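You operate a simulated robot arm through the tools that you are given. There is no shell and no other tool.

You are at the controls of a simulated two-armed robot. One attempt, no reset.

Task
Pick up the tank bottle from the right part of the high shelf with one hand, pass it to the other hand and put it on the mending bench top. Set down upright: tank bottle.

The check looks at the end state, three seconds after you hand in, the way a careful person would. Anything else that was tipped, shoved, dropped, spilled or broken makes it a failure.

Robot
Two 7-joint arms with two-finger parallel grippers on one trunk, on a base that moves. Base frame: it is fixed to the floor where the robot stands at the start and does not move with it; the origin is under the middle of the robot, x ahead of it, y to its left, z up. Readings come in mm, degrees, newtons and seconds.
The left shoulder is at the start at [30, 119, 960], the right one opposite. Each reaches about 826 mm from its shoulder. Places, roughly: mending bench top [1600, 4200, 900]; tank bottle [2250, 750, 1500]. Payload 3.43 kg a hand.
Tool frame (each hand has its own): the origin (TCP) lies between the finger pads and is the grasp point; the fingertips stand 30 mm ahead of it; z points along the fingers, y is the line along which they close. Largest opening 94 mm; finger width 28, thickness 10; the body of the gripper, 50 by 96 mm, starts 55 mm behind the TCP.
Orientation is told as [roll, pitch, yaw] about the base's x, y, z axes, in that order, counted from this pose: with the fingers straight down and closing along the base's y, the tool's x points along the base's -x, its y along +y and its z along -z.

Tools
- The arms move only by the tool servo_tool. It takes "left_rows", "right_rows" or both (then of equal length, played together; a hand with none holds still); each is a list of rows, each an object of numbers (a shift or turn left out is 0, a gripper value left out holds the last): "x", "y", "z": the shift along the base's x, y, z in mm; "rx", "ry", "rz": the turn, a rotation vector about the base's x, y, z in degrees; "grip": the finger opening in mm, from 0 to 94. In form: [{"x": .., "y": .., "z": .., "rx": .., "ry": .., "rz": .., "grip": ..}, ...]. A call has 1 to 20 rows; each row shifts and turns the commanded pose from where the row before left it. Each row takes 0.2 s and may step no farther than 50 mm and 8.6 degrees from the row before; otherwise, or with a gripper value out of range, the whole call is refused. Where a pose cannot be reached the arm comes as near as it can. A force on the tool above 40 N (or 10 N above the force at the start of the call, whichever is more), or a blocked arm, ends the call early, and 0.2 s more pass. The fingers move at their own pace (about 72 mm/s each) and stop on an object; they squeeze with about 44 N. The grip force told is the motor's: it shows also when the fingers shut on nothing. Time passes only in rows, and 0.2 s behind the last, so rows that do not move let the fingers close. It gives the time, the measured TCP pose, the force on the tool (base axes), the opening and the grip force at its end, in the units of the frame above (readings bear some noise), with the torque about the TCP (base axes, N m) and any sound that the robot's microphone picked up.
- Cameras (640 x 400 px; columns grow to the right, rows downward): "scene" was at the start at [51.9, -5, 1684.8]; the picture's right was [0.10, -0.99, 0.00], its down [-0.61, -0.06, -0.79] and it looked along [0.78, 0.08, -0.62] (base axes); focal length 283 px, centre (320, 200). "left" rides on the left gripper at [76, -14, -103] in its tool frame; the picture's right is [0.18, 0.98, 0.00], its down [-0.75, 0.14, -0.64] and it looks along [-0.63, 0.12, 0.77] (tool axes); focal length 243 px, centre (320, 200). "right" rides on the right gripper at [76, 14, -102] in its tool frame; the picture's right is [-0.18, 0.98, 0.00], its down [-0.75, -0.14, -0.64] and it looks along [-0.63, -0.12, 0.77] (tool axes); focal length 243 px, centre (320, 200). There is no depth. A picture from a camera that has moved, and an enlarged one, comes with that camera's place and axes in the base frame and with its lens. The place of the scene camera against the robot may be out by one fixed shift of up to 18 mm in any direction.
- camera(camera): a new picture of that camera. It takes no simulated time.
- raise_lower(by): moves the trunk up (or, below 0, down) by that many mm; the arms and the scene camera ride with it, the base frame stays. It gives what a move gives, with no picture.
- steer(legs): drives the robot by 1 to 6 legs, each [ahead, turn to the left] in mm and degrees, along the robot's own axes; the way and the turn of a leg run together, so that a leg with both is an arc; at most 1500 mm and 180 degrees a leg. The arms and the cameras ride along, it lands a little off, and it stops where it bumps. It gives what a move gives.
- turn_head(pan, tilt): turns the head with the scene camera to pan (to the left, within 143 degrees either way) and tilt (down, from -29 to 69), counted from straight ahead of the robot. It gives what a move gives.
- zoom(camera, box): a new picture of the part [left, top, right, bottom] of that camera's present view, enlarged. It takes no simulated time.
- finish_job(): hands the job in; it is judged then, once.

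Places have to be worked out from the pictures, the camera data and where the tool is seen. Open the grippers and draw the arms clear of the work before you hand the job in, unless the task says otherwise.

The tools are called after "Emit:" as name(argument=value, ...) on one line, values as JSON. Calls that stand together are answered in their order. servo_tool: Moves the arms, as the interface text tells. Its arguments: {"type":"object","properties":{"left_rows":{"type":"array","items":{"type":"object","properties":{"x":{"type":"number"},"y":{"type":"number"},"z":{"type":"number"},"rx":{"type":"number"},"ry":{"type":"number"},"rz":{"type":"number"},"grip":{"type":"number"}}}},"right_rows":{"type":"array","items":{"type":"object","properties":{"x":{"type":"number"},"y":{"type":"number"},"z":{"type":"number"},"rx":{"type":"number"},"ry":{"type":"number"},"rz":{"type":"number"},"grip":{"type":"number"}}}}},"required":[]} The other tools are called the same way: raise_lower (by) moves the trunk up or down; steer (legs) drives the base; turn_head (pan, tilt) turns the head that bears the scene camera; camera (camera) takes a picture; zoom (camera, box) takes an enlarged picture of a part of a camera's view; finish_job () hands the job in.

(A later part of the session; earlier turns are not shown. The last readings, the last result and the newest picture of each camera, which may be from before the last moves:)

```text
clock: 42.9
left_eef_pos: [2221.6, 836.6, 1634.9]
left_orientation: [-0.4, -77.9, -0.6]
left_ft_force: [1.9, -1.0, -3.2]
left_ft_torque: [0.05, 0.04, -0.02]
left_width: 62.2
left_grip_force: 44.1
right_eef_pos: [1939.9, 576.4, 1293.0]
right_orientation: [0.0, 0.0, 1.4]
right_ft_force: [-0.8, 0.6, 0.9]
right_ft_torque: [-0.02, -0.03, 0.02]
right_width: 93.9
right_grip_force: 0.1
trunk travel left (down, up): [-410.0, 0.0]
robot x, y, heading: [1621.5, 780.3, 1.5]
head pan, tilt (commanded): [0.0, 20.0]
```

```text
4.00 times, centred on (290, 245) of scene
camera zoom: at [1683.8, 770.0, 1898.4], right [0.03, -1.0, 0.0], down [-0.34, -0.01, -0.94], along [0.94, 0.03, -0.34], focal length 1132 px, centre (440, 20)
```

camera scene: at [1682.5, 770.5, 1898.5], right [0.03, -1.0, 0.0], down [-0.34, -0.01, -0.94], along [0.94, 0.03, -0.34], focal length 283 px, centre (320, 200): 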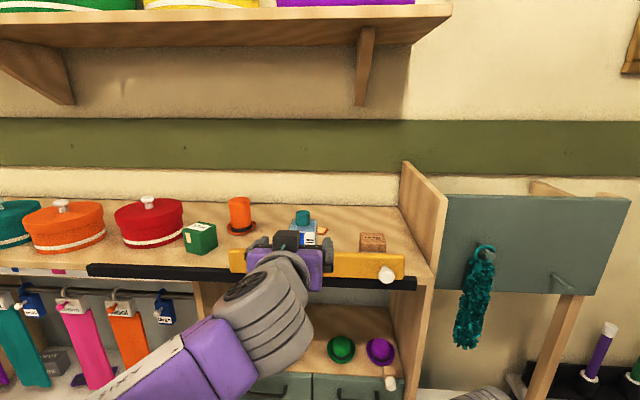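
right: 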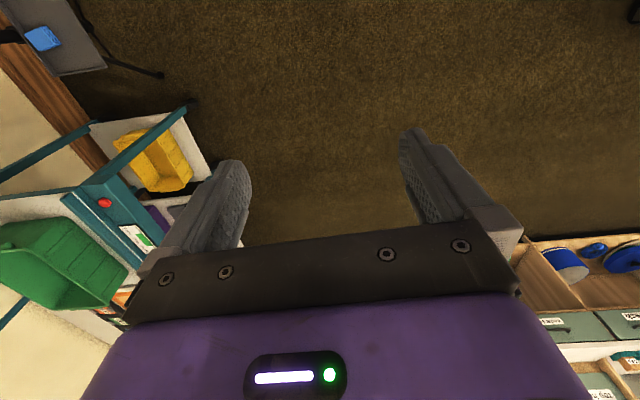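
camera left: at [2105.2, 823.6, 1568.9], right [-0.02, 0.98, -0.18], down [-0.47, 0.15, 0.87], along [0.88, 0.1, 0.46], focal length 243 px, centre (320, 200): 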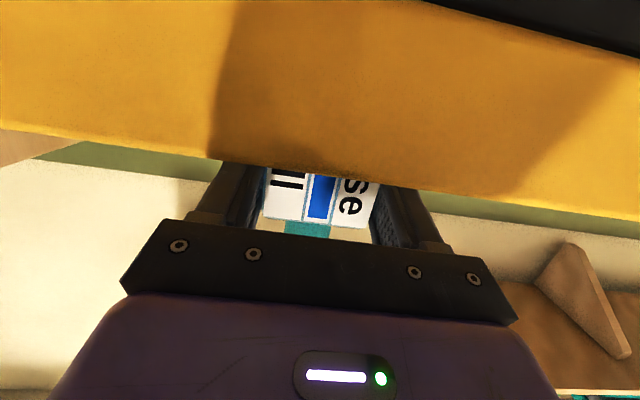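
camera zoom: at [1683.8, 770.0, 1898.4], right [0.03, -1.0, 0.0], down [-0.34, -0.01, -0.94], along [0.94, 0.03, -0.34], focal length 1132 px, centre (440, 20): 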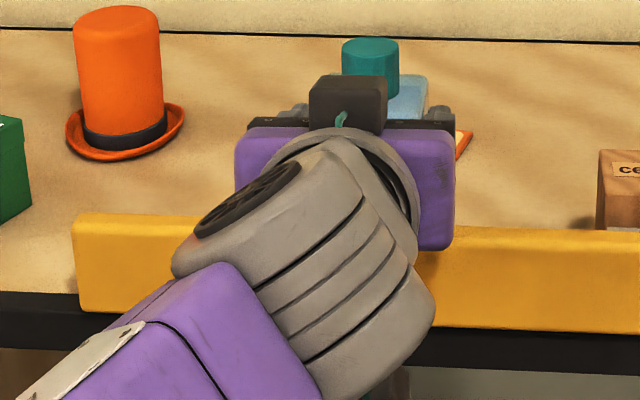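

The bottle rises with the hand, weighing about 3 N. I continue lifting so the base clears the panel top (1600).

Emit:
servo_tool(left_rows=[{"z": 15}, {"z": 15}, {"z": 15}, {"z": 15}, {"z": 5}, {"z": 0}])

Emit:
camera(camera="left")

Emit:
zoom(camera="scene", box=[230, 170, 390, 295])

```text
clock: 44.2
left_eef_pos: [2221.0, 835.5, 1699.3]
left_orientation: [-0.2, -78.1, -0.7]
left_ft_force: [0.5, 0.4, -3.3]
left_ft_torque: [-0.07, 0.04, -0.03]
left_width: 61.9
left_grip_force: 44.3
right_eef_pos: [1938.7, 576.8, 1293.1]
right_orientation: [-0.1, 0.1, 1.4]
right_ft_force: [0.2, -0.1, 0.2]
right_ft_torque: [0.03, 0.02, 0.0]
right_width: 93.6
right_grip_force: 0.0
trunk travel left (down, up): [-410.0, 0.0]
robot x, y, heading: [1626.8, 782.5, 1.6]
head pan, tilt (commanded): [0.0, 20.0]
```

```text
taken
camera left: at [2106.2, 823.4, 1647.8], right [-0.02, 0.98, -0.18], down [-0.47, 0.15, 0.87], along [0.88, 0.1, 0.46], focal length 243 px, centre (320, 200)
```

left: 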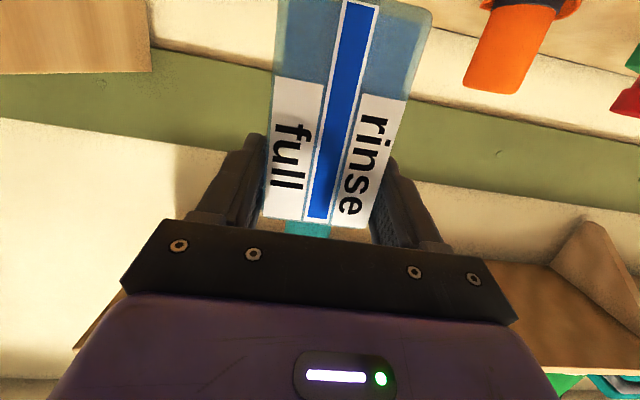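

```text
3.20 times, centred on (310, 232) of scene
camera zoom: at [1683.6, 770.1, 1898.4], right [0.03, -1.0, 0.0], down [-0.34, -0.01, -0.94], along [0.94, 0.03, -0.34], focal length 906 px, centre (352, 96)
```

zoom: 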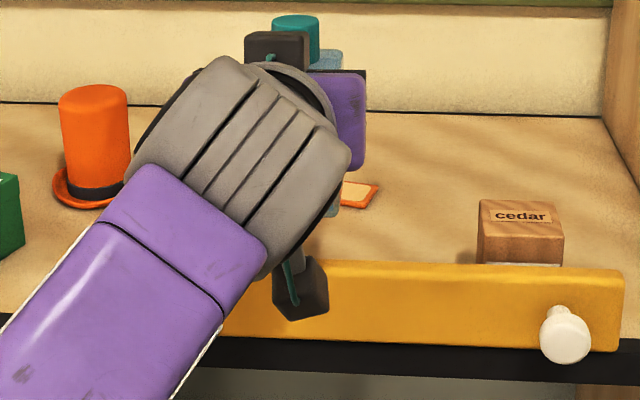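

The bottle is up by 79 mm with its base around z 1620, above the panel top at 1600. I add a little more height and draw it straight back over the panel.

Emit:
servo_tool(left_rows=[{"z": 8}, {"x": -12, "z": 5}, {"x": -20, "z": 3}, {"x": -30}, {"x": -35}, {"x": -40}, {"x": -40}, {"x": -40}, {"x": 0}])

Emit:
camera(camera="scene")

Emit:
camera(camera="left")

```text
clock: 46.2
left_eef_pos: [2007.3, 837.6, 1717.8]
left_orientation: [-0.2, -77.9, -0.7]
left_ft_force: [-0.1, -0.5, -2.7]
left_ft_torque: [0.01, 0.02, -0.01]
left_width: 62.2
left_grip_force: 43.8
right_eef_pos: [1941.5, 574.9, 1292.2]
right_orientation: [0.0, 0.0, 1.5]
right_ft_force: [0.2, -0.7, 0.1]
right_ft_torque: [-0.01, -0.02, 0.01]
right_width: 94.0
right_grip_force: 0.1
trunk travel left (down, up): [-410.0, 0.0]
robot x, y, heading: [1625.1, 781.2, 1.5]
head pan, tilt (commanded): [0.0, 20.0]
```

```text
taken
camera scene: at [1684.8, 769.6, 1898.4], right [0.03, -1.0, 0.0], down [-0.34, -0.01, -0.94], along [0.94, 0.03, -0.34], focal length 283 px, centre (320, 200)
```

scene: 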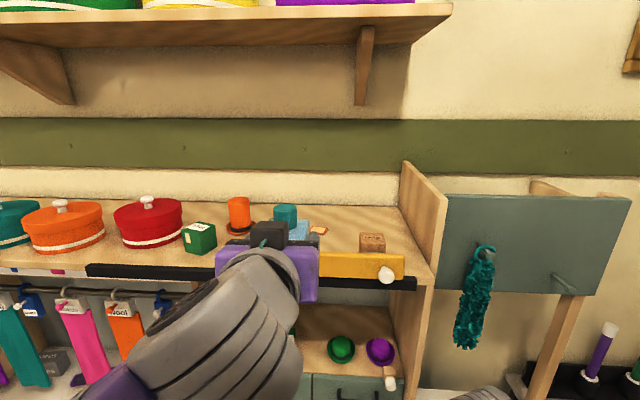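

```text
taken
camera left: at [1891.3, 826.1, 1664.7], right [-0.02, 0.98, -0.18], down [-0.47, 0.15, 0.87], along [0.88, 0.11, 0.46], focal length 243 px, centre (320, 200)
```

left: 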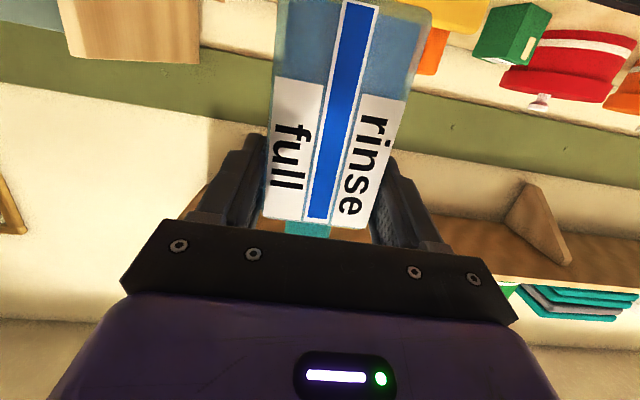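

The bottle came out cleanly and the shelf items look untouched. I back the robot away from the bench to make room for the hand-over.

Emit:
steer(legs=[[-320, 0]])

Emit:
servo_tool(left_rows=[{"x": -10, "y": -12, "z": -40}, {"x": -10, "y": -12, "z": -40}, {"x": -10, "y": -12, "z": -40}, {"x": 0, "y": -12, "z": -40}, {"x": 0, "y": -12, "z": -40}, {"x": 0, "z": -40}, {"x": 0, "z": -40}, {"x": 0, "z": -40}, {"x": 0, "z": -40}, {"x": 0, "z": 0}])

Emit:
turn_head(pan=0, tilt=45)

Emit:
camera(camera="scene")

Emit:
camera(camera="right")

```text
clock: 48.4
left_eef_pos: [1691.6, 830.5, 1716.3]
left_orientation: [-0.2, -77.9, -0.4]
left_ft_force: [-0.1, -0.4, -2.6]
left_ft_torque: [0.0, 0.07, -0.01]
left_width: 61.9
left_grip_force: 43.9
right_eef_pos: [1623.4, 568.4, 1293.1]
right_orientation: [0.1, 0.1, 1.8]
right_ft_force: [-0.1, -0.4, 0.1]
right_ft_torque: [-0.01, 0.02, -0.02]
right_width: 94.0
right_grip_force: 0.1
trunk travel left (down, up): [-410.0, 0.0]
robot x, y, heading: [1310.1, 775.8, 1.7]
head pan, tilt (commanded): [0.0, 20.0]
```

```text
clock: 50.6
left_eef_pos: [1666.1, 769.2, 1359.6]
left_orientation: [-0.3, -77.8, -0.3]
left_ft_force: [1.4, 1.0, -1.5]
left_ft_torque: [0.01, 0.09, -0.02]
left_width: 62.1
left_grip_force: 44.1
left hand out of reach, approached as far as the arm can: row 9
right_eef_pos: [1625.0, 569.7, 1293.5]
right_orientation: [0.0, 0.0, 1.9]
right_ft_force: [-0.2, -0.2, 0.8]
right_ft_torque: [-0.01, 0.02, 0.01]
right_width: 93.8
right_grip_force: 0.1
trunk travel left (down, up): [-410.0, 0.0]
robot x, y, heading: [1311.1, 776.7, 1.9]
head pan, tilt (commanded): [0.0, 20.0]
```

```text
clock: 51.5
left_eef_pos: [1666.1, 767.4, 1358.4]
left_orientation: [-0.1, -78.0, -0.4]
left_ft_force: [0.0, -0.2, -2.6]
left_ft_torque: [-0.01, 0.04, -0.01]
left_width: 62.0
left_grip_force: 44.5
right_eef_pos: [1624.8, 568.1, 1293.7]
right_orientation: [0.1, -0.1, 1.8]
right_ft_force: [0.2, 0.1, -0.1]
right_ft_torque: [0.0, -0.01, -0.02]
right_width: 94.1
right_grip_force: 0.1
trunk travel left (down, up): [-410.0, 0.0]
robot x, y, heading: [1308.6, 770.1, 1.6]
head pan, tilt (commanded): [0.0, 45.0]
```

```text
taken
camera scene: at [1356.0, 760.6, 1859.8], right [0.03, -1.0, 0.0], down [-0.71, -0.02, -0.71], along [0.71, 0.02, -0.71], focal length 283 px, centre (320, 200)
```

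scene: 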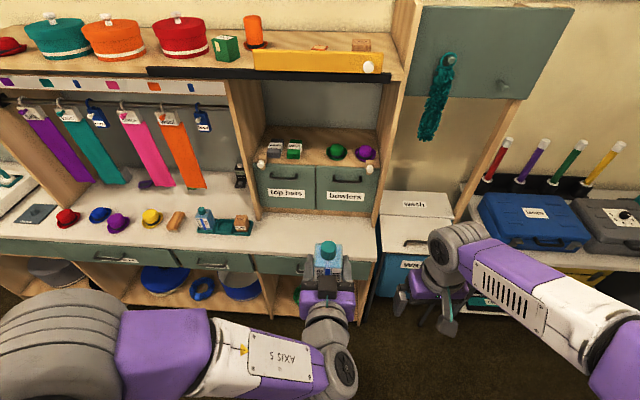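

```text
taken
camera right: at [1547.4, 579.3, 1395.5], right [0.15, 0.99, 0.0], down [0.76, -0.12, 0.64], along [0.63, -0.1, -0.77], focal length 243 px, centre (320, 200)
```

right: 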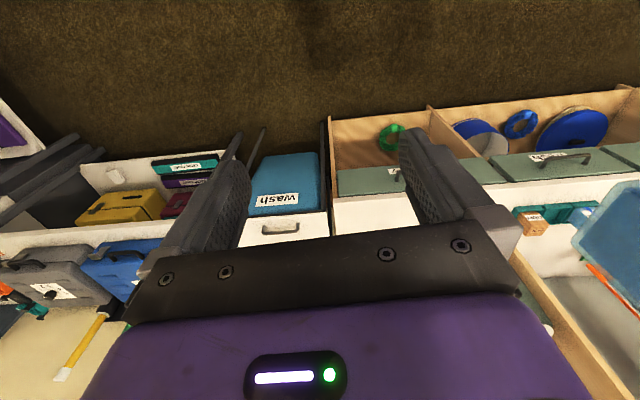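

The left hand now holds the bottle at (1666, 767, 1358), the bottle's base about 75 mm below the TCP. I raise the right hand and yaw it 90° so it can come down from above and grip the front and back faces.

Emit:
servo_tool(right_rows=[{"x": 5, "z": 23, "rz": 7.96, "grip": 94}, {"x": 5, "z": 23, "rz": 7.96}, {"x": 5, "z": 23, "rz": 7.96}, {"x": 5, "z": 23, "rz": 7.96}, {"x": 5, "z": 23, "rz": 7.96}, {"x": 5, "z": 23, "rz": 7.96}, {"x": 5, "z": 23, "rz": 7.96}, {"x": 5, "z": 23, "rz": 7.96}, {"x": 5, "z": 23, "rz": 7.96}, {"x": 5, "z": 23, "rz": 7.96}, {"x": 5, "z": 23, "rz": 7.96}, {"x": 0}])

Emit:
camera(camera="scene")

Emit:
camera(camera="right")

```text
clock: 54.1
left_eef_pos: [1665.4, 767.8, 1358.7]
left_orientation: [0.1, -77.9, -0.6]
left_ft_force: [-0.3, 0.6, -2.2]
left_ft_torque: [0.03, 0.02, -0.01]
left_width: 62.2
left_grip_force: 44.4
right_eef_pos: [1678.8, 569.2, 1548.1]
right_orientation: [0.0, 0.0, 89.4]
right_ft_force: [-1.1, 0.3, -0.1]
right_ft_torque: [-0.05, -0.02, 0.0]
right_width: 94.0
right_grip_force: 0.1
trunk travel left (down, up): [-410.0, 0.0]
robot x, y, heading: [1308.1, 773.1, 1.8]
head pan, tilt (commanded): [0.0, 45.0]
```

```text
taken
camera scene: at [1355.5, 760.5, 1859.8], right [0.03, -1.0, 0.0], down [-0.71, -0.02, -0.71], along [0.71, 0.02, -0.71], focal length 283 px, centre (320, 200)
```

scene: 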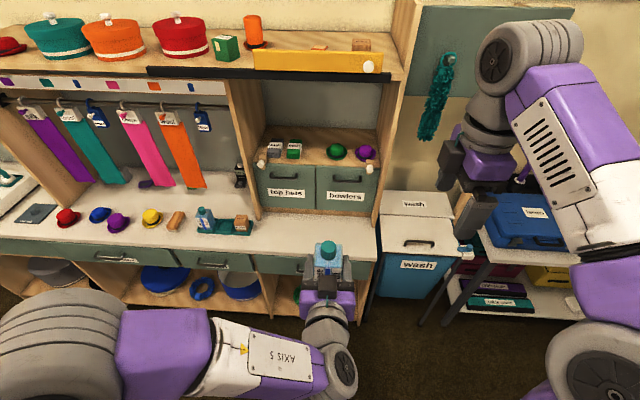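

```text
taken
camera right: at [1663.1, 493.5, 1649.6], right [-0.98, 0.19, 0.0], down [0.15, 0.75, 0.64], along [0.12, 0.63, -0.77], focal length 243 px, centre (320, 200)
```

right: 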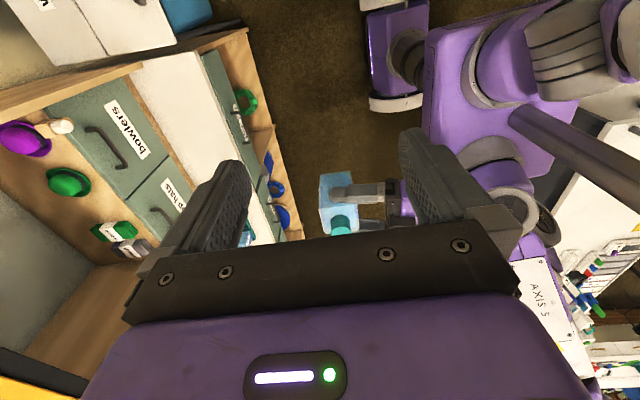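

The right hand is turned (yaw 89.4°) and its camera sees the bottle and the left fingers. I zoom to fix the bottle's position from this side.

Emit:
zoom(camera="right", box=[290, 150, 430, 250])

Emit:
zoom(camera="scene", box=[270, 220, 390, 320])

```text
4.00 times, centred on (360, 200) of right
camera zoom: at [1663.1, 493.5, 1649.6], right [-0.98, 0.19, 0.0], down [0.15, 0.75, 0.64], along [0.12, 0.63, -0.77], focal length 970 px, centre (160, 200)
```

zoom: 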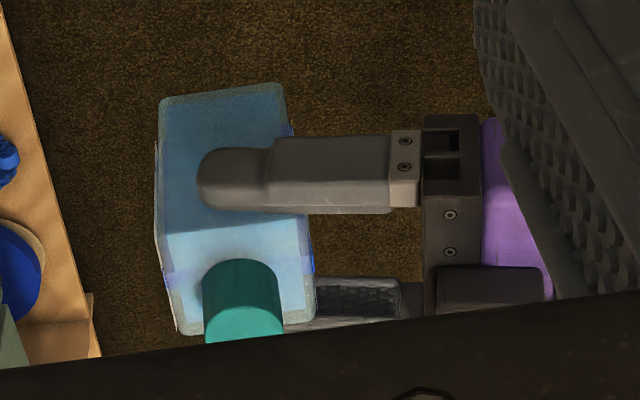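

```text
4.00 times, centred on (330, 270) of scene
camera zoom: at [1355.5, 760.5, 1859.8], right [0.03, -1.0, 0.0], down [-0.71, -0.02, -0.71], along [0.71, 0.02, -0.71], focal length 1132 px, centre (280, -80)
```

zoom: 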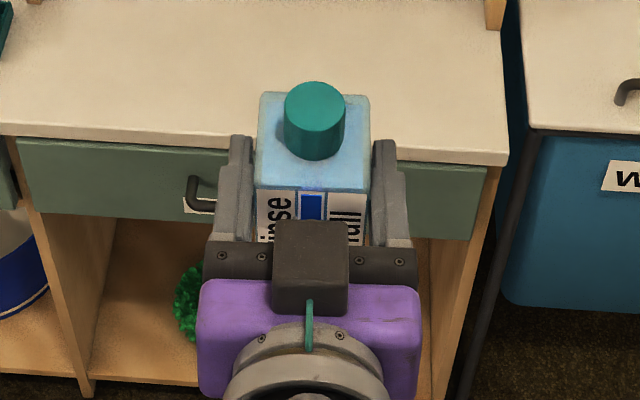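

The bottle's centre measures ≈ (1681, 768), upright in the left fingers. I bring the right hand over it at a safe height with the fingers opened to 84.

Emit:
servo_tool(right_rows=[{"x": 0.5, "y": 40, "grip": 84}, {"x": 0.5, "y": 40}, {"x": 0.5, "y": 40}, {"x": 0.5, "y": 40}, {"x": 0.5, "y": 38.5}, {"x": 0}])

Emit:
camera(camera="right")

Emit:
camera(camera="scene")

```text
clock: 55.5
left_eef_pos: [1667.8, 766.7, 1358.8]
left_orientation: [0.2, -77.9, -0.7]
left_ft_force: [-0.3, -0.5, -2.6]
left_ft_torque: [0.02, 0.04, 0.01]
left_width: 61.9
left_grip_force: 44.1
right_eef_pos: [1683.3, 768.4, 1544.8]
right_orientation: [-0.1, -0.1, 89.4]
right_ft_force: [0.4, 0.3, 0.3]
right_ft_torque: [0.01, -0.02, 0.0]
right_width: 83.9
right_grip_force: 0.1
trunk travel left (down, up): [-410.0, 0.0]
robot x, y, heading: [1309.3, 772.2, 1.9]
head pan, tilt (commanded): [0.0, 45.0]
```

```text
taken
camera right: at [1666.5, 689.5, 1645.7], right [-0.98, 0.2, 0.0], down [0.15, 0.75, 0.64], along [0.13, 0.63, -0.77], focal length 243 px, centre (320, 200)
```

right: 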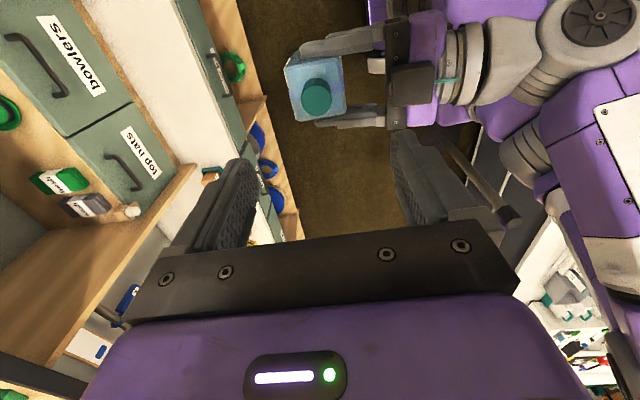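

```text
taken
camera scene: at [1355.9, 759.1, 1859.7], right [0.03, -1.0, 0.0], down [-0.71, -0.02, -0.71], along [0.71, 0.02, -0.71], focal length 283 px, centre (320, 200)
```

scene: 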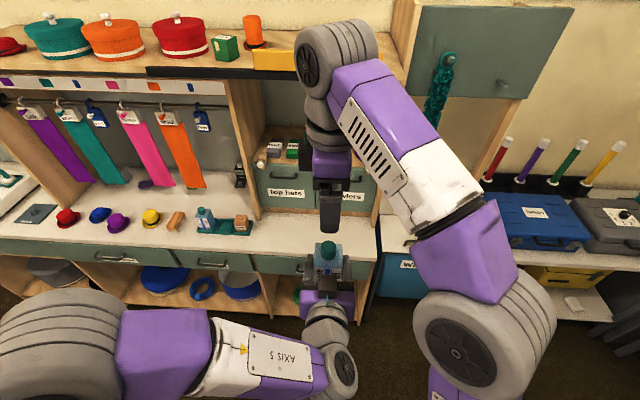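

Right TCP is over the bottle at (1683, 768, 1545). I zoom with the right wrist camera to check centring along x and y.

Emit:
zoom(camera="right", box=[260, 20, 420, 140])

```text
3.33 times, centred on (340, 80) of right
camera zoom: at [1666.5, 689.5, 1645.7], right [-0.98, 0.2, 0.0], down [0.15, 0.75, 0.64], along [0.13, 0.63, -0.77], focal length 809 px, centre (253, 600)
```

zoom: 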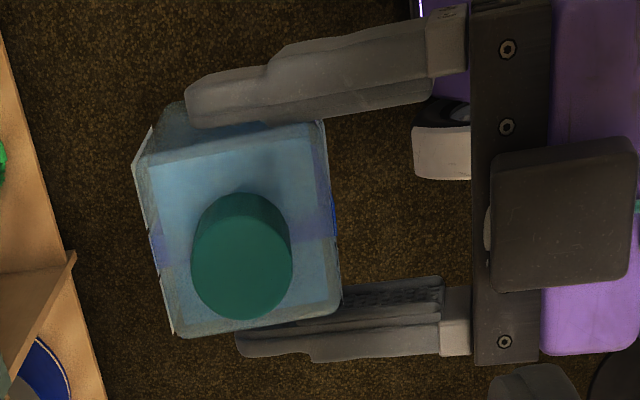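

Bottle centre reads about (1684, 767), within 1–2 mm of the right TCP, and the right finger will fit between bottle front (1655) and the left palm (1613). I descend partway, to z 1430, and check again.

Emit:
servo_tool(right_rows=[{"y": -0.5, "z": -30}, {"y": -0.5, "z": -30}, {"z": -30}, {"z": -25}, {"z": 0}])

Emit:
camera(camera="right")

Emit:
zoom(camera="scene", box=[240, 130, 420, 330])

Emit:
camera(camera="left")

```text
clock: 56.7
left_eef_pos: [1666.3, 768.1, 1358.8]
left_orientation: [-0.2, -77.9, -0.4]
left_ft_force: [0.2, -0.6, -1.7]
left_ft_torque: [-0.06, 0.03, 0.02]
left_width: 61.9
left_grip_force: 43.8
right_eef_pos: [1680.6, 765.9, 1429.7]
right_orientation: [0.0, -0.1, 89.1]
right_ft_force: [-0.3, -0.5, -0.4]
right_ft_torque: [0.01, 0.0, 0.06]
right_width: 84.4
right_grip_force: 0.0
trunk travel left (down, up): [-410.0, 0.0]
robot x, y, heading: [1308.1, 770.1, 1.9]
head pan, tilt (commanded): [0.0, 45.0]
```

```text
taken
camera right: at [1664.6, 687.7, 1531.7], right [-0.98, 0.2, 0.0], down [0.15, 0.75, 0.64], along [0.13, 0.63, -0.77], focal length 243 px, centre (320, 200)
```

right: 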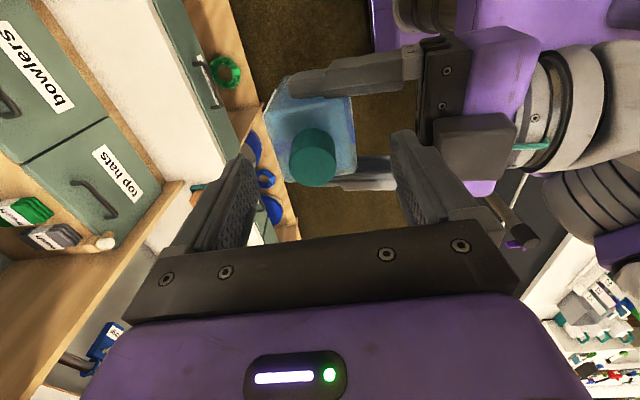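

```text
2.00 times, centred on (330, 230) of scene
camera zoom: at [1355.8, 760.9, 1859.8], right [0.03, -1.0, 0.0], down [-0.71, -0.02, -0.71], along [0.71, 0.02, -0.71], focal length 566 px, centre (300, 140)
```

zoom: 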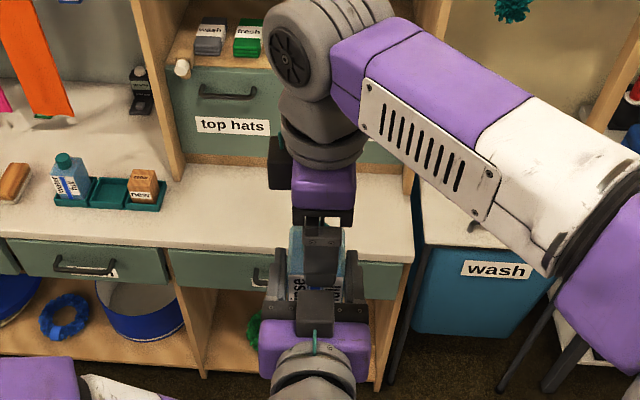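

```text
taken
camera left: at [1550.7, 755.7, 1306.9], right [-0.03, 0.98, -0.18], down [-0.47, 0.15, 0.87], along [0.88, 0.11, 0.46], focal length 243 px, centre (320, 200)
```

left: 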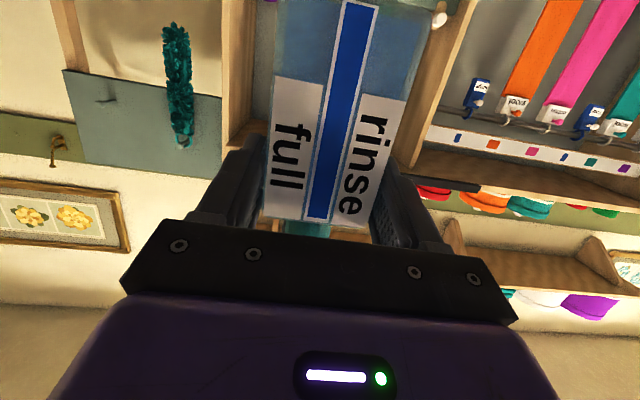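

The cap appears about 4 mm further in +x than the right tool axis. I zoom to confirm before correcting.

Emit:
zoom(camera="right", box=[230, 60, 430, 200])

```text
2.86 times, centred on (330, 130) of right
camera zoom: at [1664.6, 687.7, 1531.7], right [-0.98, 0.2, 0.0], down [0.15, 0.75, 0.64], along [0.13, 0.63, -0.77], focal length 693 px, centre (291, 400)
```

zoom: 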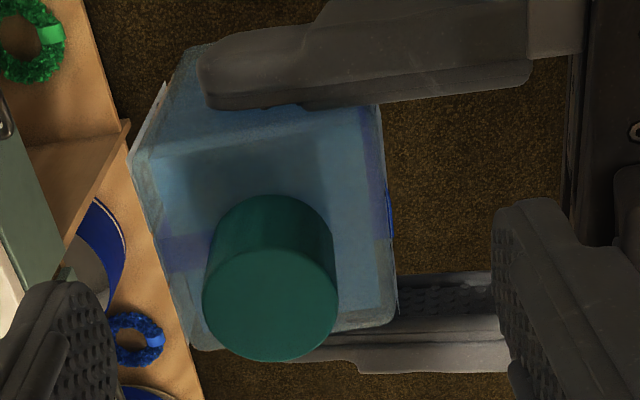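

The bottle sits about 4.5 mm further in +x and 1.5 mm in +y than the right tool axis. I correct and descend to grasp height z ≈ 1367.

Emit:
servo_tool(right_rows=[{"x": 4.5, "y": 1.5, "z": -5}, {"z": -20}, {"z": -20}, {"z": -18}, {"z": 0}])

Emit:
camera(camera="right")

Emit:
zoom(camera="scene", box=[270, 200, 390, 320])

Emit:
camera(camera="left")

```text
clock: 57.9
left_eef_pos: [1667.4, 768.1, 1358.0]
left_orientation: [-0.1, -77.9, -0.5]
left_ft_force: [0.0, -0.1, -2.3]
left_ft_torque: [-0.03, 0.06, -0.01]
left_width: 62.2
left_grip_force: 43.4
right_eef_pos: [1687.5, 767.6, 1369.6]
right_orientation: [-0.1, -0.1, 89.3]
right_ft_force: [0.7, -0.2, 0.6]
right_ft_torque: [0.02, 0.01, 0.01]
right_width: 83.9
right_grip_force: 0.1
trunk travel left (down, up): [-410.0, 0.0]
robot x, y, heading: [1311.4, 776.5, 1.6]
head pan, tilt (commanded): [0.0, 45.0]
```

```text
taken
camera right: at [1671.1, 690.3, 1471.8], right [-0.98, 0.2, 0.0], down [0.15, 0.75, 0.64], along [0.13, 0.63, -0.77], focal length 243 px, centre (320, 200)
```

right: 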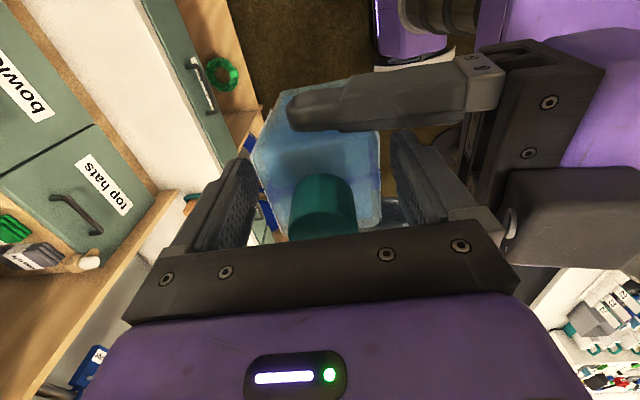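

```text
3.33 times, centred on (330, 260) of scene
camera zoom: at [1355.6, 760.7, 1859.8], right [0.03, -1.0, 0.0], down [-0.71, -0.02, -0.71], along [0.71, 0.02, -0.71], focal length 943 px, centre (287, 0)
```

zoom: 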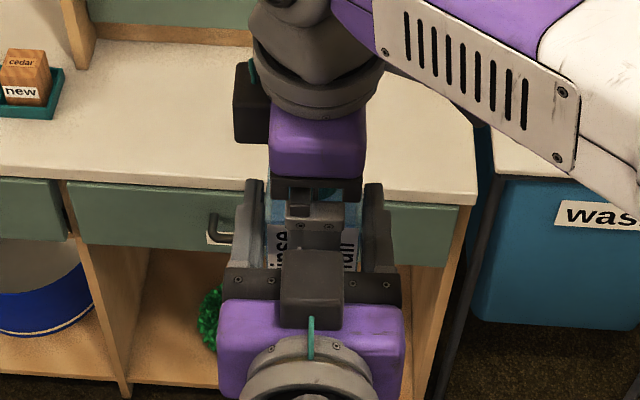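

```text
taken
camera left: at [1550.6, 755.5, 1306.9], right [-0.03, 0.98, -0.18], down [-0.47, 0.15, 0.87], along [0.88, 0.11, 0.46], focal length 243 px, centre (320, 200)
```

left: 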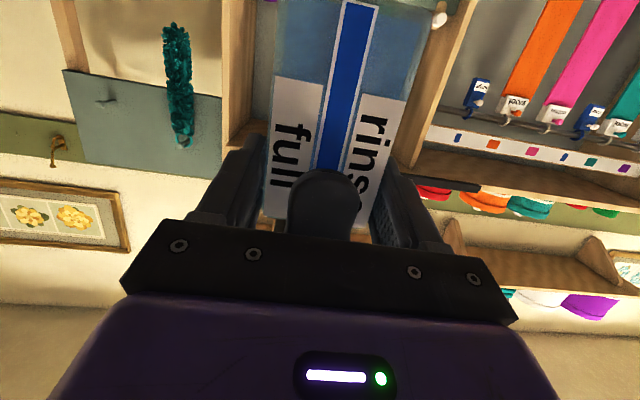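

The right fingers straddle the front and back faces evenly (the left camera shows one in front of the label). I close the right gripper while the left keeps holding.

Emit:
servo_tool(right_rows=[{"grip": 30}, {"grip": 30}, {"grip": 30}, {"grip": 30}, {"grip": 30}])

Emit:
camera(camera="right")

Emit:
camera(camera="left")

```text
clock: 59.1
left_eef_pos: [1667.0, 769.2, 1359.0]
left_orientation: [-0.2, -77.9, -0.2]
left_ft_force: [18.6, -0.5, -3.2]
left_ft_torque: [0.05, 0.21, 0.14]
left_width: 62.0
left_grip_force: 43.6
right_eef_pos: [1686.4, 768.0, 1369.8]
right_orientation: [0.3, 0.0, 89.4]
right_ft_force: [-18.5, 0.4, 1.5]
right_ft_torque: [0.0, 0.04, -0.14]
right_width: 62.0
right_grip_force: 43.8
trunk travel left (down, up): [-410.0, 0.0]
robot x, y, heading: [1308.5, 773.3, 1.8]
head pan, tilt (commanded): [0.0, 45.0]
```

```text
taken
camera right: at [1670.9, 690.7, 1471.8], right [-0.98, 0.19, 0.0], down [0.15, 0.75, 0.64], along [0.12, 0.63, -0.77], focal length 243 px, centre (320, 200)
```

right: 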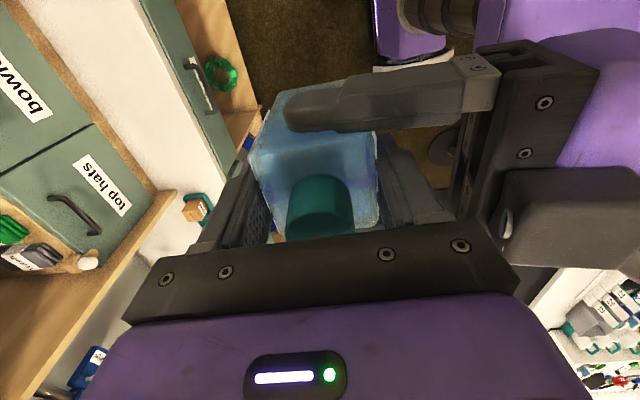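

```text
taken
camera left: at [1551.2, 755.6, 1306.9], right [-0.03, 0.98, -0.18], down [-0.47, 0.15, 0.87], along [0.88, 0.11, 0.46], focal length 243 px, centre (320, 200)
```

left: 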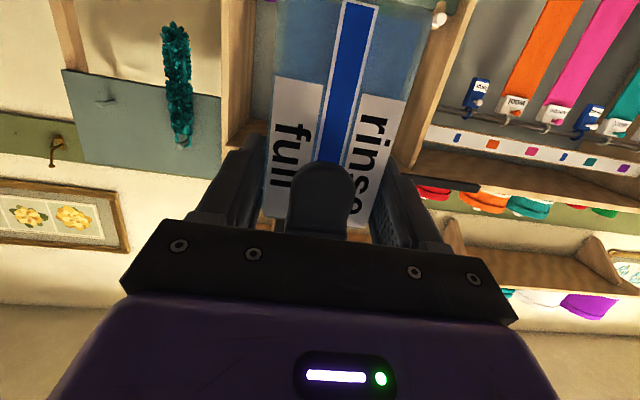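

Both hands hold the bottle at 62 mm with about 18 N of side strain along x. I shift the right hand −1.5 mm in x to relieve it before opening the left.

Emit:
servo_tool(right_rows=[{"x": -1.5}, {"x": 0}])

```text
clock: 59.7
left_eef_pos: [1665.9, 768.3, 1358.3]
left_orientation: [0.0, -77.9, -0.5]
left_ft_force: [12.1, 0.8, -6.5]
left_ft_torque: [-0.14, -0.36, 0.13]
left_width: 62.0
left_grip_force: 43.9
right_eef_pos: [1685.3, 767.1, 1369.4]
right_orientation: [0.0, 0.1, 89.2]
right_ft_force: [-11.9, -1.2, 3.1]
right_ft_torque: [0.12, 0.68, -0.11]
right_width: 61.9
right_grip_force: 43.9
trunk travel left (down, up): [-410.0, 0.0]
robot x, y, heading: [1310.0, 769.9, 1.7]
head pan, tilt (commanded): [0.0, 45.0]
```

The strain fell to 12 N; I shift another −1.5 mm.

Emit:
servo_tool(right_rows=[{"x": -1.5}, {"x": 0}])

```text
clock: 60.3
left_eef_pos: [1667.3, 768.5, 1357.1]
left_orientation: [0.2, -77.8, -0.8]
left_ft_force: [-1.6, 0.2, -7.5]
left_ft_torque: [0.08, -0.32, 0.38]
left_width: 62.0
left_grip_force: 43.7
right_eef_pos: [1685.8, 766.8, 1368.8]
right_orientation: [-0.2, 0.1, 89.3]
right_ft_force: [0.8, -0.1, 4.9]
right_ft_torque: [-0.04, 0.46, -0.37]
right_width: 61.9
right_grip_force: 44.1
trunk travel left (down, up): [-410.0, 0.0]
robot x, y, heading: [1307.0, 777.3, 1.9]
head pan, tilt (commanded): [0.0, 45.0]
```

Side strain is gone. I open the left gripper so that only the right hand holds the bottle.

Emit:
servo_tool(left_rows=[{"grip": 94}, {"grip": 94}, {"grip": 94}, {"grip": 94}])

Emit:
camera(camera="right")

Emit:
camera(camera="left")

```text
clock: 61.3
left_eef_pos: [1666.5, 767.4, 1359.0]
left_orientation: [-0.1, -78.0, -0.4]
left_ft_force: [-0.3, 1.2, -0.6]
left_ft_torque: [0.02, 0.0, -0.02]
left_width: 94.0
left_grip_force: 0.1
right_eef_pos: [1684.6, 766.4, 1368.5]
right_orientation: [0.0, 0.0, 89.4]
right_ft_force: [-0.7, 0.4, 0.4]
right_ft_torque: [0.04, 0.0, 0.03]
right_width: 62.1
right_grip_force: 43.9
trunk travel left (down, up): [-410.0, 0.0]
robot x, y, heading: [1311.3, 771.0, 1.8]
head pan, tilt (commanded): [0.0, 45.0]
```

```text
taken
camera right: at [1668.6, 690.4, 1470.9], right [-0.98, 0.2, 0.0], down [0.15, 0.75, 0.64], along [0.12, 0.63, -0.77], focal length 243 px, centre (320, 200)
```

right: 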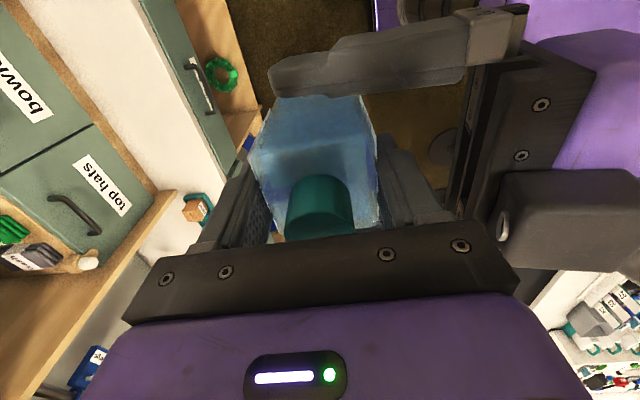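

```text
taken
camera left: at [1550.8, 755.5, 1306.8], right [-0.03, 0.98, -0.18], down [-0.47, 0.15, 0.87], along [0.88, 0.11, 0.46], focal length 243 px, centre (320, 200)
```

left: 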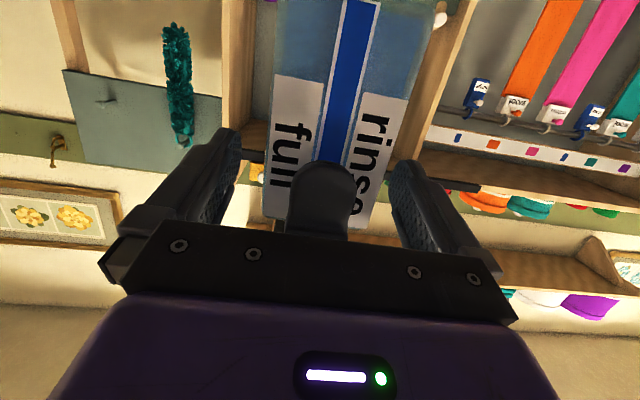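

The left fingers are open at 94 mm and the bottle stays in the right hand. I move the right hand forward with the bottle, out from between the left fingers.

Emit:
servo_tool(right_rows=[{"x": 15, "z": 2}, {"x": 25, "z": 4}, {"x": 30, "z": 4}, {"x": 30, "z": 5}, {"x": 30, "z": 5}, {"x": 0}])

Emit:
camera(camera="scene")

Emit:
camera(camera="left")

Emit:
camera(camera="right")

```text
clock: 62.7
left_eef_pos: [1665.7, 767.9, 1358.3]
left_orientation: [0.0, -77.9, -0.6]
left_ft_force: [-0.7, 0.1, -0.5]
left_ft_torque: [0.01, 0.03, 0.01]
left_width: 94.1
left_grip_force: 0.1
right_eef_pos: [1812.9, 766.4, 1388.6]
right_orientation: [0.0, -0.1, 89.4]
right_ft_force: [-1.0, 0.0, -2.3]
right_ft_torque: [-0.02, -0.04, 0.02]
right_width: 61.8
right_grip_force: 43.7
trunk travel left (down, up): [-410.0, 0.0]
robot x, y, heading: [1310.4, 773.1, 2.0]
head pan, tilt (commanded): [0.0, 45.0]
```

```text
taken
camera scene: at [1354.9, 760.3, 1859.8], right [0.03, -1.0, 0.0], down [-0.71, -0.02, -0.71], along [0.71, 0.02, -0.71], focal length 283 px, centre (320, 200)
```

scene: 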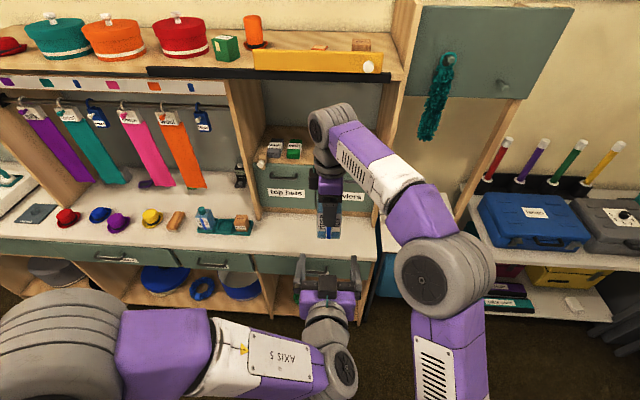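

```text
taken
camera left: at [1550.1, 755.2, 1307.0], right [-0.03, 0.98, -0.18], down [-0.47, 0.15, 0.87], along [0.88, 0.11, 0.46], focal length 243 px, centre (320, 200)
```

left: 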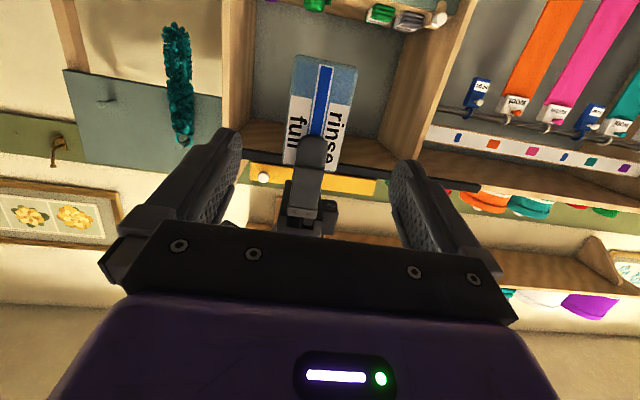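

```text
taken
camera right: at [1797.0, 688.6, 1489.3], right [-0.98, 0.19, 0.0], down [0.15, 0.75, 0.64], along [0.12, 0.63, -0.77], focal length 243 px, centre (320, 200)
```

right: 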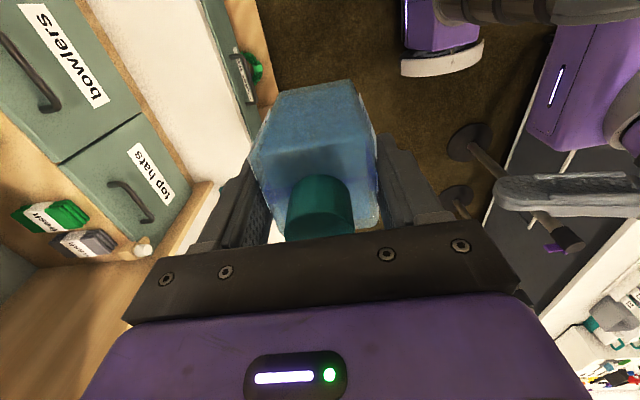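

The hand-over worked; the right hand alone carries the bottle (about 2.5 N). I zoom the left camera to measure how far the bottle's base is below the right TCP.

Emit:
zoom(camera="left", box=[260, 40, 400, 190])

```text
2.67 times, centred on (330, 115) of left
camera zoom: at [1550.1, 755.2, 1307.0], right [-0.03, 0.98, -0.18], down [-0.47, 0.15, 0.87], along [0.88, 0.11, 0.46], focal length 647 px, centre (293, 427)
```

zoom: 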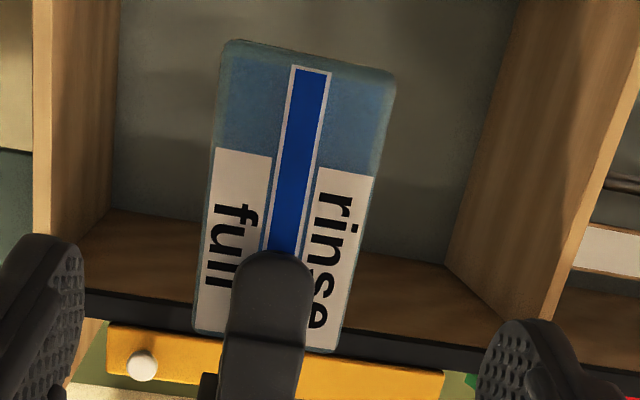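

The bottle's base is about 90 mm below the right TCP and it hangs upright. I now take the left hand aside to the left and return it to fingers-down for travel.

Emit:
servo_tool(left_rows=[{"y": 20, "x": -5}, {"y": 40}, {"y": 45, "z": 5}, {"y": 45, "z": 5}, {"y": 35, "z": 5, "ry": 7.8}, {"z": 5, "ry": 7.8}, {"ry": 7.8}, {"ry": 7.8}, {"ry": 7.8}, {"ry": 7.8}, {"ry": 7.8}, {"ry": 7.8}, {"ry": 7.8}, {"ry": 7.8}, {"x": 0}])

Emit:
camera(camera="scene")

```text
clock: 65.9
left_eef_pos: [1706.8, 911.9, 1424.3]
left_orientation: [-0.6, 0.2, -0.1]
left_ft_force: [-0.5, 0.3, 0.7]
left_ft_torque: [0.01, -0.01, -0.01]
left_width: 94.2
left_grip_force: 0.0
left hand out of reach, approached as far as the arm can: row 1, 2, 3, 4
right_eef_pos: [1814.1, 766.8, 1386.5]
right_orientation: [0.0, 0.0, 89.4]
right_ft_force: [0.3, -0.8, -2.2]
right_ft_torque: [-0.01, -0.02, -0.02]
right_width: 62.0
right_grip_force: 43.8
trunk travel left (down, up): [-410.0, 0.0]
robot x, y, heading: [1308.8, 771.1, 1.8]
head pan, tilt (commanded): [0.0, 45.0]
```

```text
taken
camera scene: at [1355.0, 760.9, 1859.8], right [0.03, -1.0, 0.0], down [-0.71, -0.02, -0.71], along [0.71, 0.02, -0.71], focal length 283 px, centre (320, 200)
```

scene: 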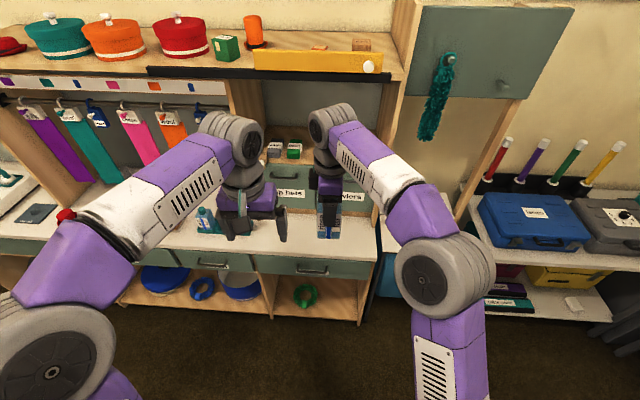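

The left hand is back in its fingers-down travel pose. I draw the right hand with the bottle back and a bit right for travelling, then look ahead-left at the route and the mending bench.

Emit:
servo_tool(right_rows=[{"x": -20, "y": -15}, {"x": -20, "y": -20}, {"x": -20, "y": -20}, {"x": -15, "y": -15}, {"x": 0}])

Emit:
turn_head(pan=85, tilt=25)

Emit:
camera(camera="scene")

Emit:
turn_head(pan=95, tilt=60)

Emit:
camera(camera="scene")

```text
clock: 67.1
left_eef_pos: [1708.8, 910.9, 1423.8]
left_orientation: [-0.5, 0.2, -0.1]
left_ft_force: [-0.7, -0.1, 0.0]
left_ft_torque: [-0.02, -0.03, 0.03]
left_width: 93.9
left_grip_force: 0.1
right_eef_pos: [1740.1, 699.6, 1388.2]
right_orientation: [0.1, 0.1, 89.5]
right_ft_force: [-1.2, 0.4, -1.7]
right_ft_torque: [-0.02, -0.01, -0.02]
right_width: 61.7
right_grip_force: 44.3
trunk travel left (down, up): [-410.0, 0.0]
robot x, y, heading: [1311.1, 771.2, 1.9]
head pan, tilt (commanded): [0.0, 45.0]
```

```text
clock: 68.7
left_eef_pos: [1707.3, 910.6, 1425.5]
left_orientation: [-0.7, 0.0, -0.1]
left_ft_force: [1.0, 0.5, 0.0]
left_ft_torque: [-0.01, 0.01, -0.01]
left_width: 93.9
left_grip_force: 0.1
right_eef_pos: [1739.5, 699.3, 1388.1]
right_orientation: [0.0, 0.0, 89.4]
right_ft_force: [0.3, 0.6, -2.7]
right_ft_torque: [0.0, -0.01, -0.03]
right_width: 61.9
right_grip_force: 43.8
trunk travel left (down, up): [-410.0, 0.0]
robot x, y, heading: [1305.2, 770.2, 1.8]
head pan, tilt (commanded): [85.0, 25.0]
```

```text
taken
camera scene: at [1280.0, 850.2, 1890.3], right [1.0, -0.06, 0.0], down [-0.02, -0.42, -0.91], along [0.05, 0.9, -0.42], focal length 283 px, centre (320, 200)
```

scene: 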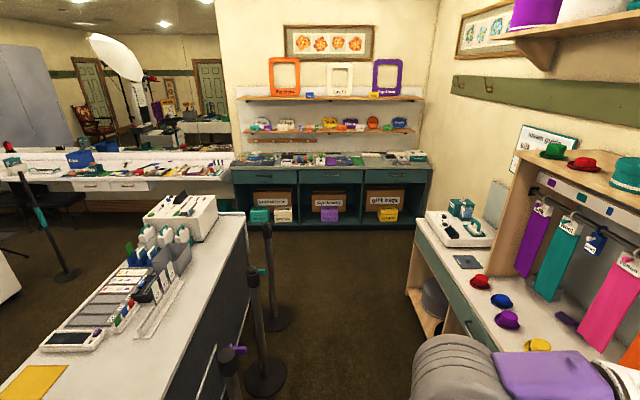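

```text
clock: 69.7
left_eef_pos: [1708.6, 910.6, 1424.8]
left_orientation: [-0.6, 0.0, -0.1]
left_ft_force: [0.7, 0.7, -0.4]
left_ft_torque: [0.01, -0.02, -0.05]
left_width: 93.7
left_grip_force: 0.2
right_eef_pos: [1740.1, 699.4, 1388.3]
right_orientation: [0.0, 0.0, 89.4]
right_ft_force: [0.4, 0.0, -2.3]
right_ft_torque: [0.01, -0.01, -0.01]
right_width: 62.1
right_grip_force: 44.2
trunk travel left (down, up): [-410.0, 0.0]
robot x, y, heading: [1308.9, 773.5, 1.8]
head pan, tilt (commanded): [95.0, 60.0]
```

```text
taken
camera scene: at [1266.8, 824.4, 1840.3], right [0.99, 0.12, 0.0], down [0.1, -0.86, -0.5], along [-0.06, 0.5, -0.87], focal length 283 px, centre (320, 200)
```

scene: 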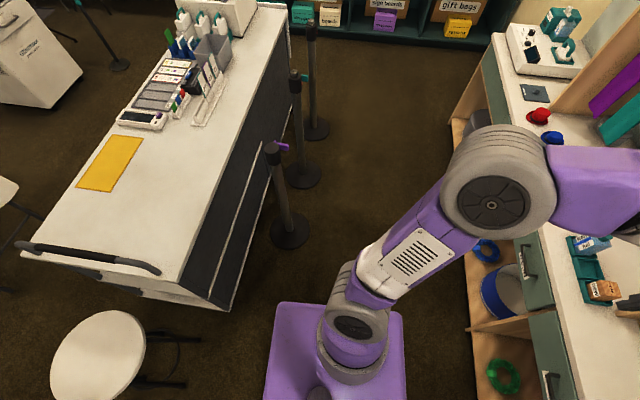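

The route along the aisle is open: posts stand at x ≈ 960–995 and the workstation front is near x 2080. I look at the mending bench top with a zoom for a free spot.

Emit:
turn_head(pan=85, tilt=20)

Emit:
zoom(camera="scene", box=[220, 100, 450, 210])

```text
clock: 70.7
left_eef_pos: [1707.2, 912.0, 1424.2]
left_orientation: [-0.6, 0.0, -0.2]
left_ft_force: [0.2, 0.0, 0.2]
left_ft_torque: [-0.04, 0.0, -0.01]
left_width: 94.1
left_grip_force: 0.0
right_eef_pos: [1738.9, 699.5, 1388.9]
right_orientation: [0.0, 0.0, 89.4]
right_ft_force: [-0.1, -0.1, -2.9]
right_ft_torque: [-0.01, 0.02, 0.0]
right_width: 62.1
right_grip_force: 43.7
trunk travel left (down, up): [-410.0, 0.0]
robot x, y, heading: [1309.6, 772.2, 1.6]
head pan, tilt (commanded): [85.0, 20.0]
```

```text
2.78 times, centred on (335, 155) of scene
camera zoom: at [1279.9, 851.2, 1898.3], right [1.0, -0.06, 0.0], down [-0.02, -0.34, -0.94], along [0.05, 0.94, -0.34], focal length 787 px, centre (278, 325)
```

zoom: 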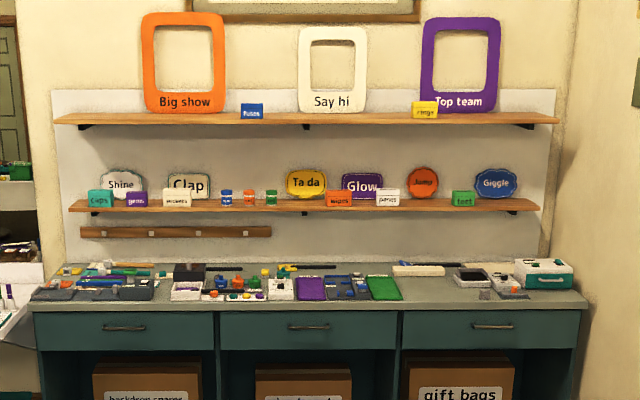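

There is free bench surface right of the green tray, roughly at (2100, 3980); I'll refine it closer. I drive forward a little, turn left to face the mending bench, and go up the aisle.

Emit:
steer(legs=[[210, 0], [0, 88], [1100, 0]])

Emit:
turn_head(pan=0, tilt=35)

Emit:
camera(camera="scene")

```text
clock: 81.4
left_eef_pos: [1430.4, 2293.8, 1424.0]
left_orientation: [-0.5, 0.0, 85.9]
left_ft_force: [0.6, -0.5, 0.1]
left_ft_torque: [-0.03, -0.04, -0.01]
left_width: 94.1
left_grip_force: 0.2
right_eef_pos: [1643.7, 2312.2, 1389.5]
right_orientation: [0.0, -0.1, 175.5]
right_ft_force: [-0.6, -0.2, -2.8]
right_ft_torque: [0.0, -0.01, 0.0]
right_width: 62.0
right_grip_force: 44.2
trunk travel left (down, up): [-410.0, 0.0]
robot x, y, heading: [1540.5, 1885.3, 88.0]
head pan, tilt (commanded): [85.0, 20.0]
```

```text
clock: 83.0
left_eef_pos: [1429.8, 2294.0, 1424.6]
left_orientation: [-0.6, 0.0, 85.9]
left_ft_force: [0.1, -0.4, 0.0]
left_ft_torque: [0.01, -0.04, -0.03]
left_width: 93.8
left_grip_force: 0.1
right_eef_pos: [1644.0, 2311.6, 1388.6]
right_orientation: [-0.1, 0.0, 175.4]
right_ft_force: [-0.7, -0.4, -2.5]
right_ft_torque: [0.0, -0.02, 0.01]
right_width: 62.4
right_grip_force: 44.1
trunk travel left (down, up): [-410.0, 0.0]
robot x, y, heading: [1539.6, 1887.9, 87.8]
head pan, tilt (commanded): [0.0, 35.0]
```

```text
taken
camera scene: at [1538.4, 1931.2, 1874.6], right [1.0, -0.04, 0.0], down [-0.02, -0.57, -0.82], along [0.03, 0.82, -0.57], focal length 283 px, centre (320, 200)
```

scene: 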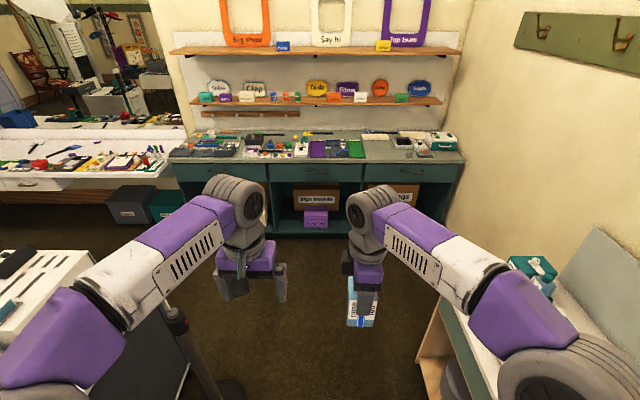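

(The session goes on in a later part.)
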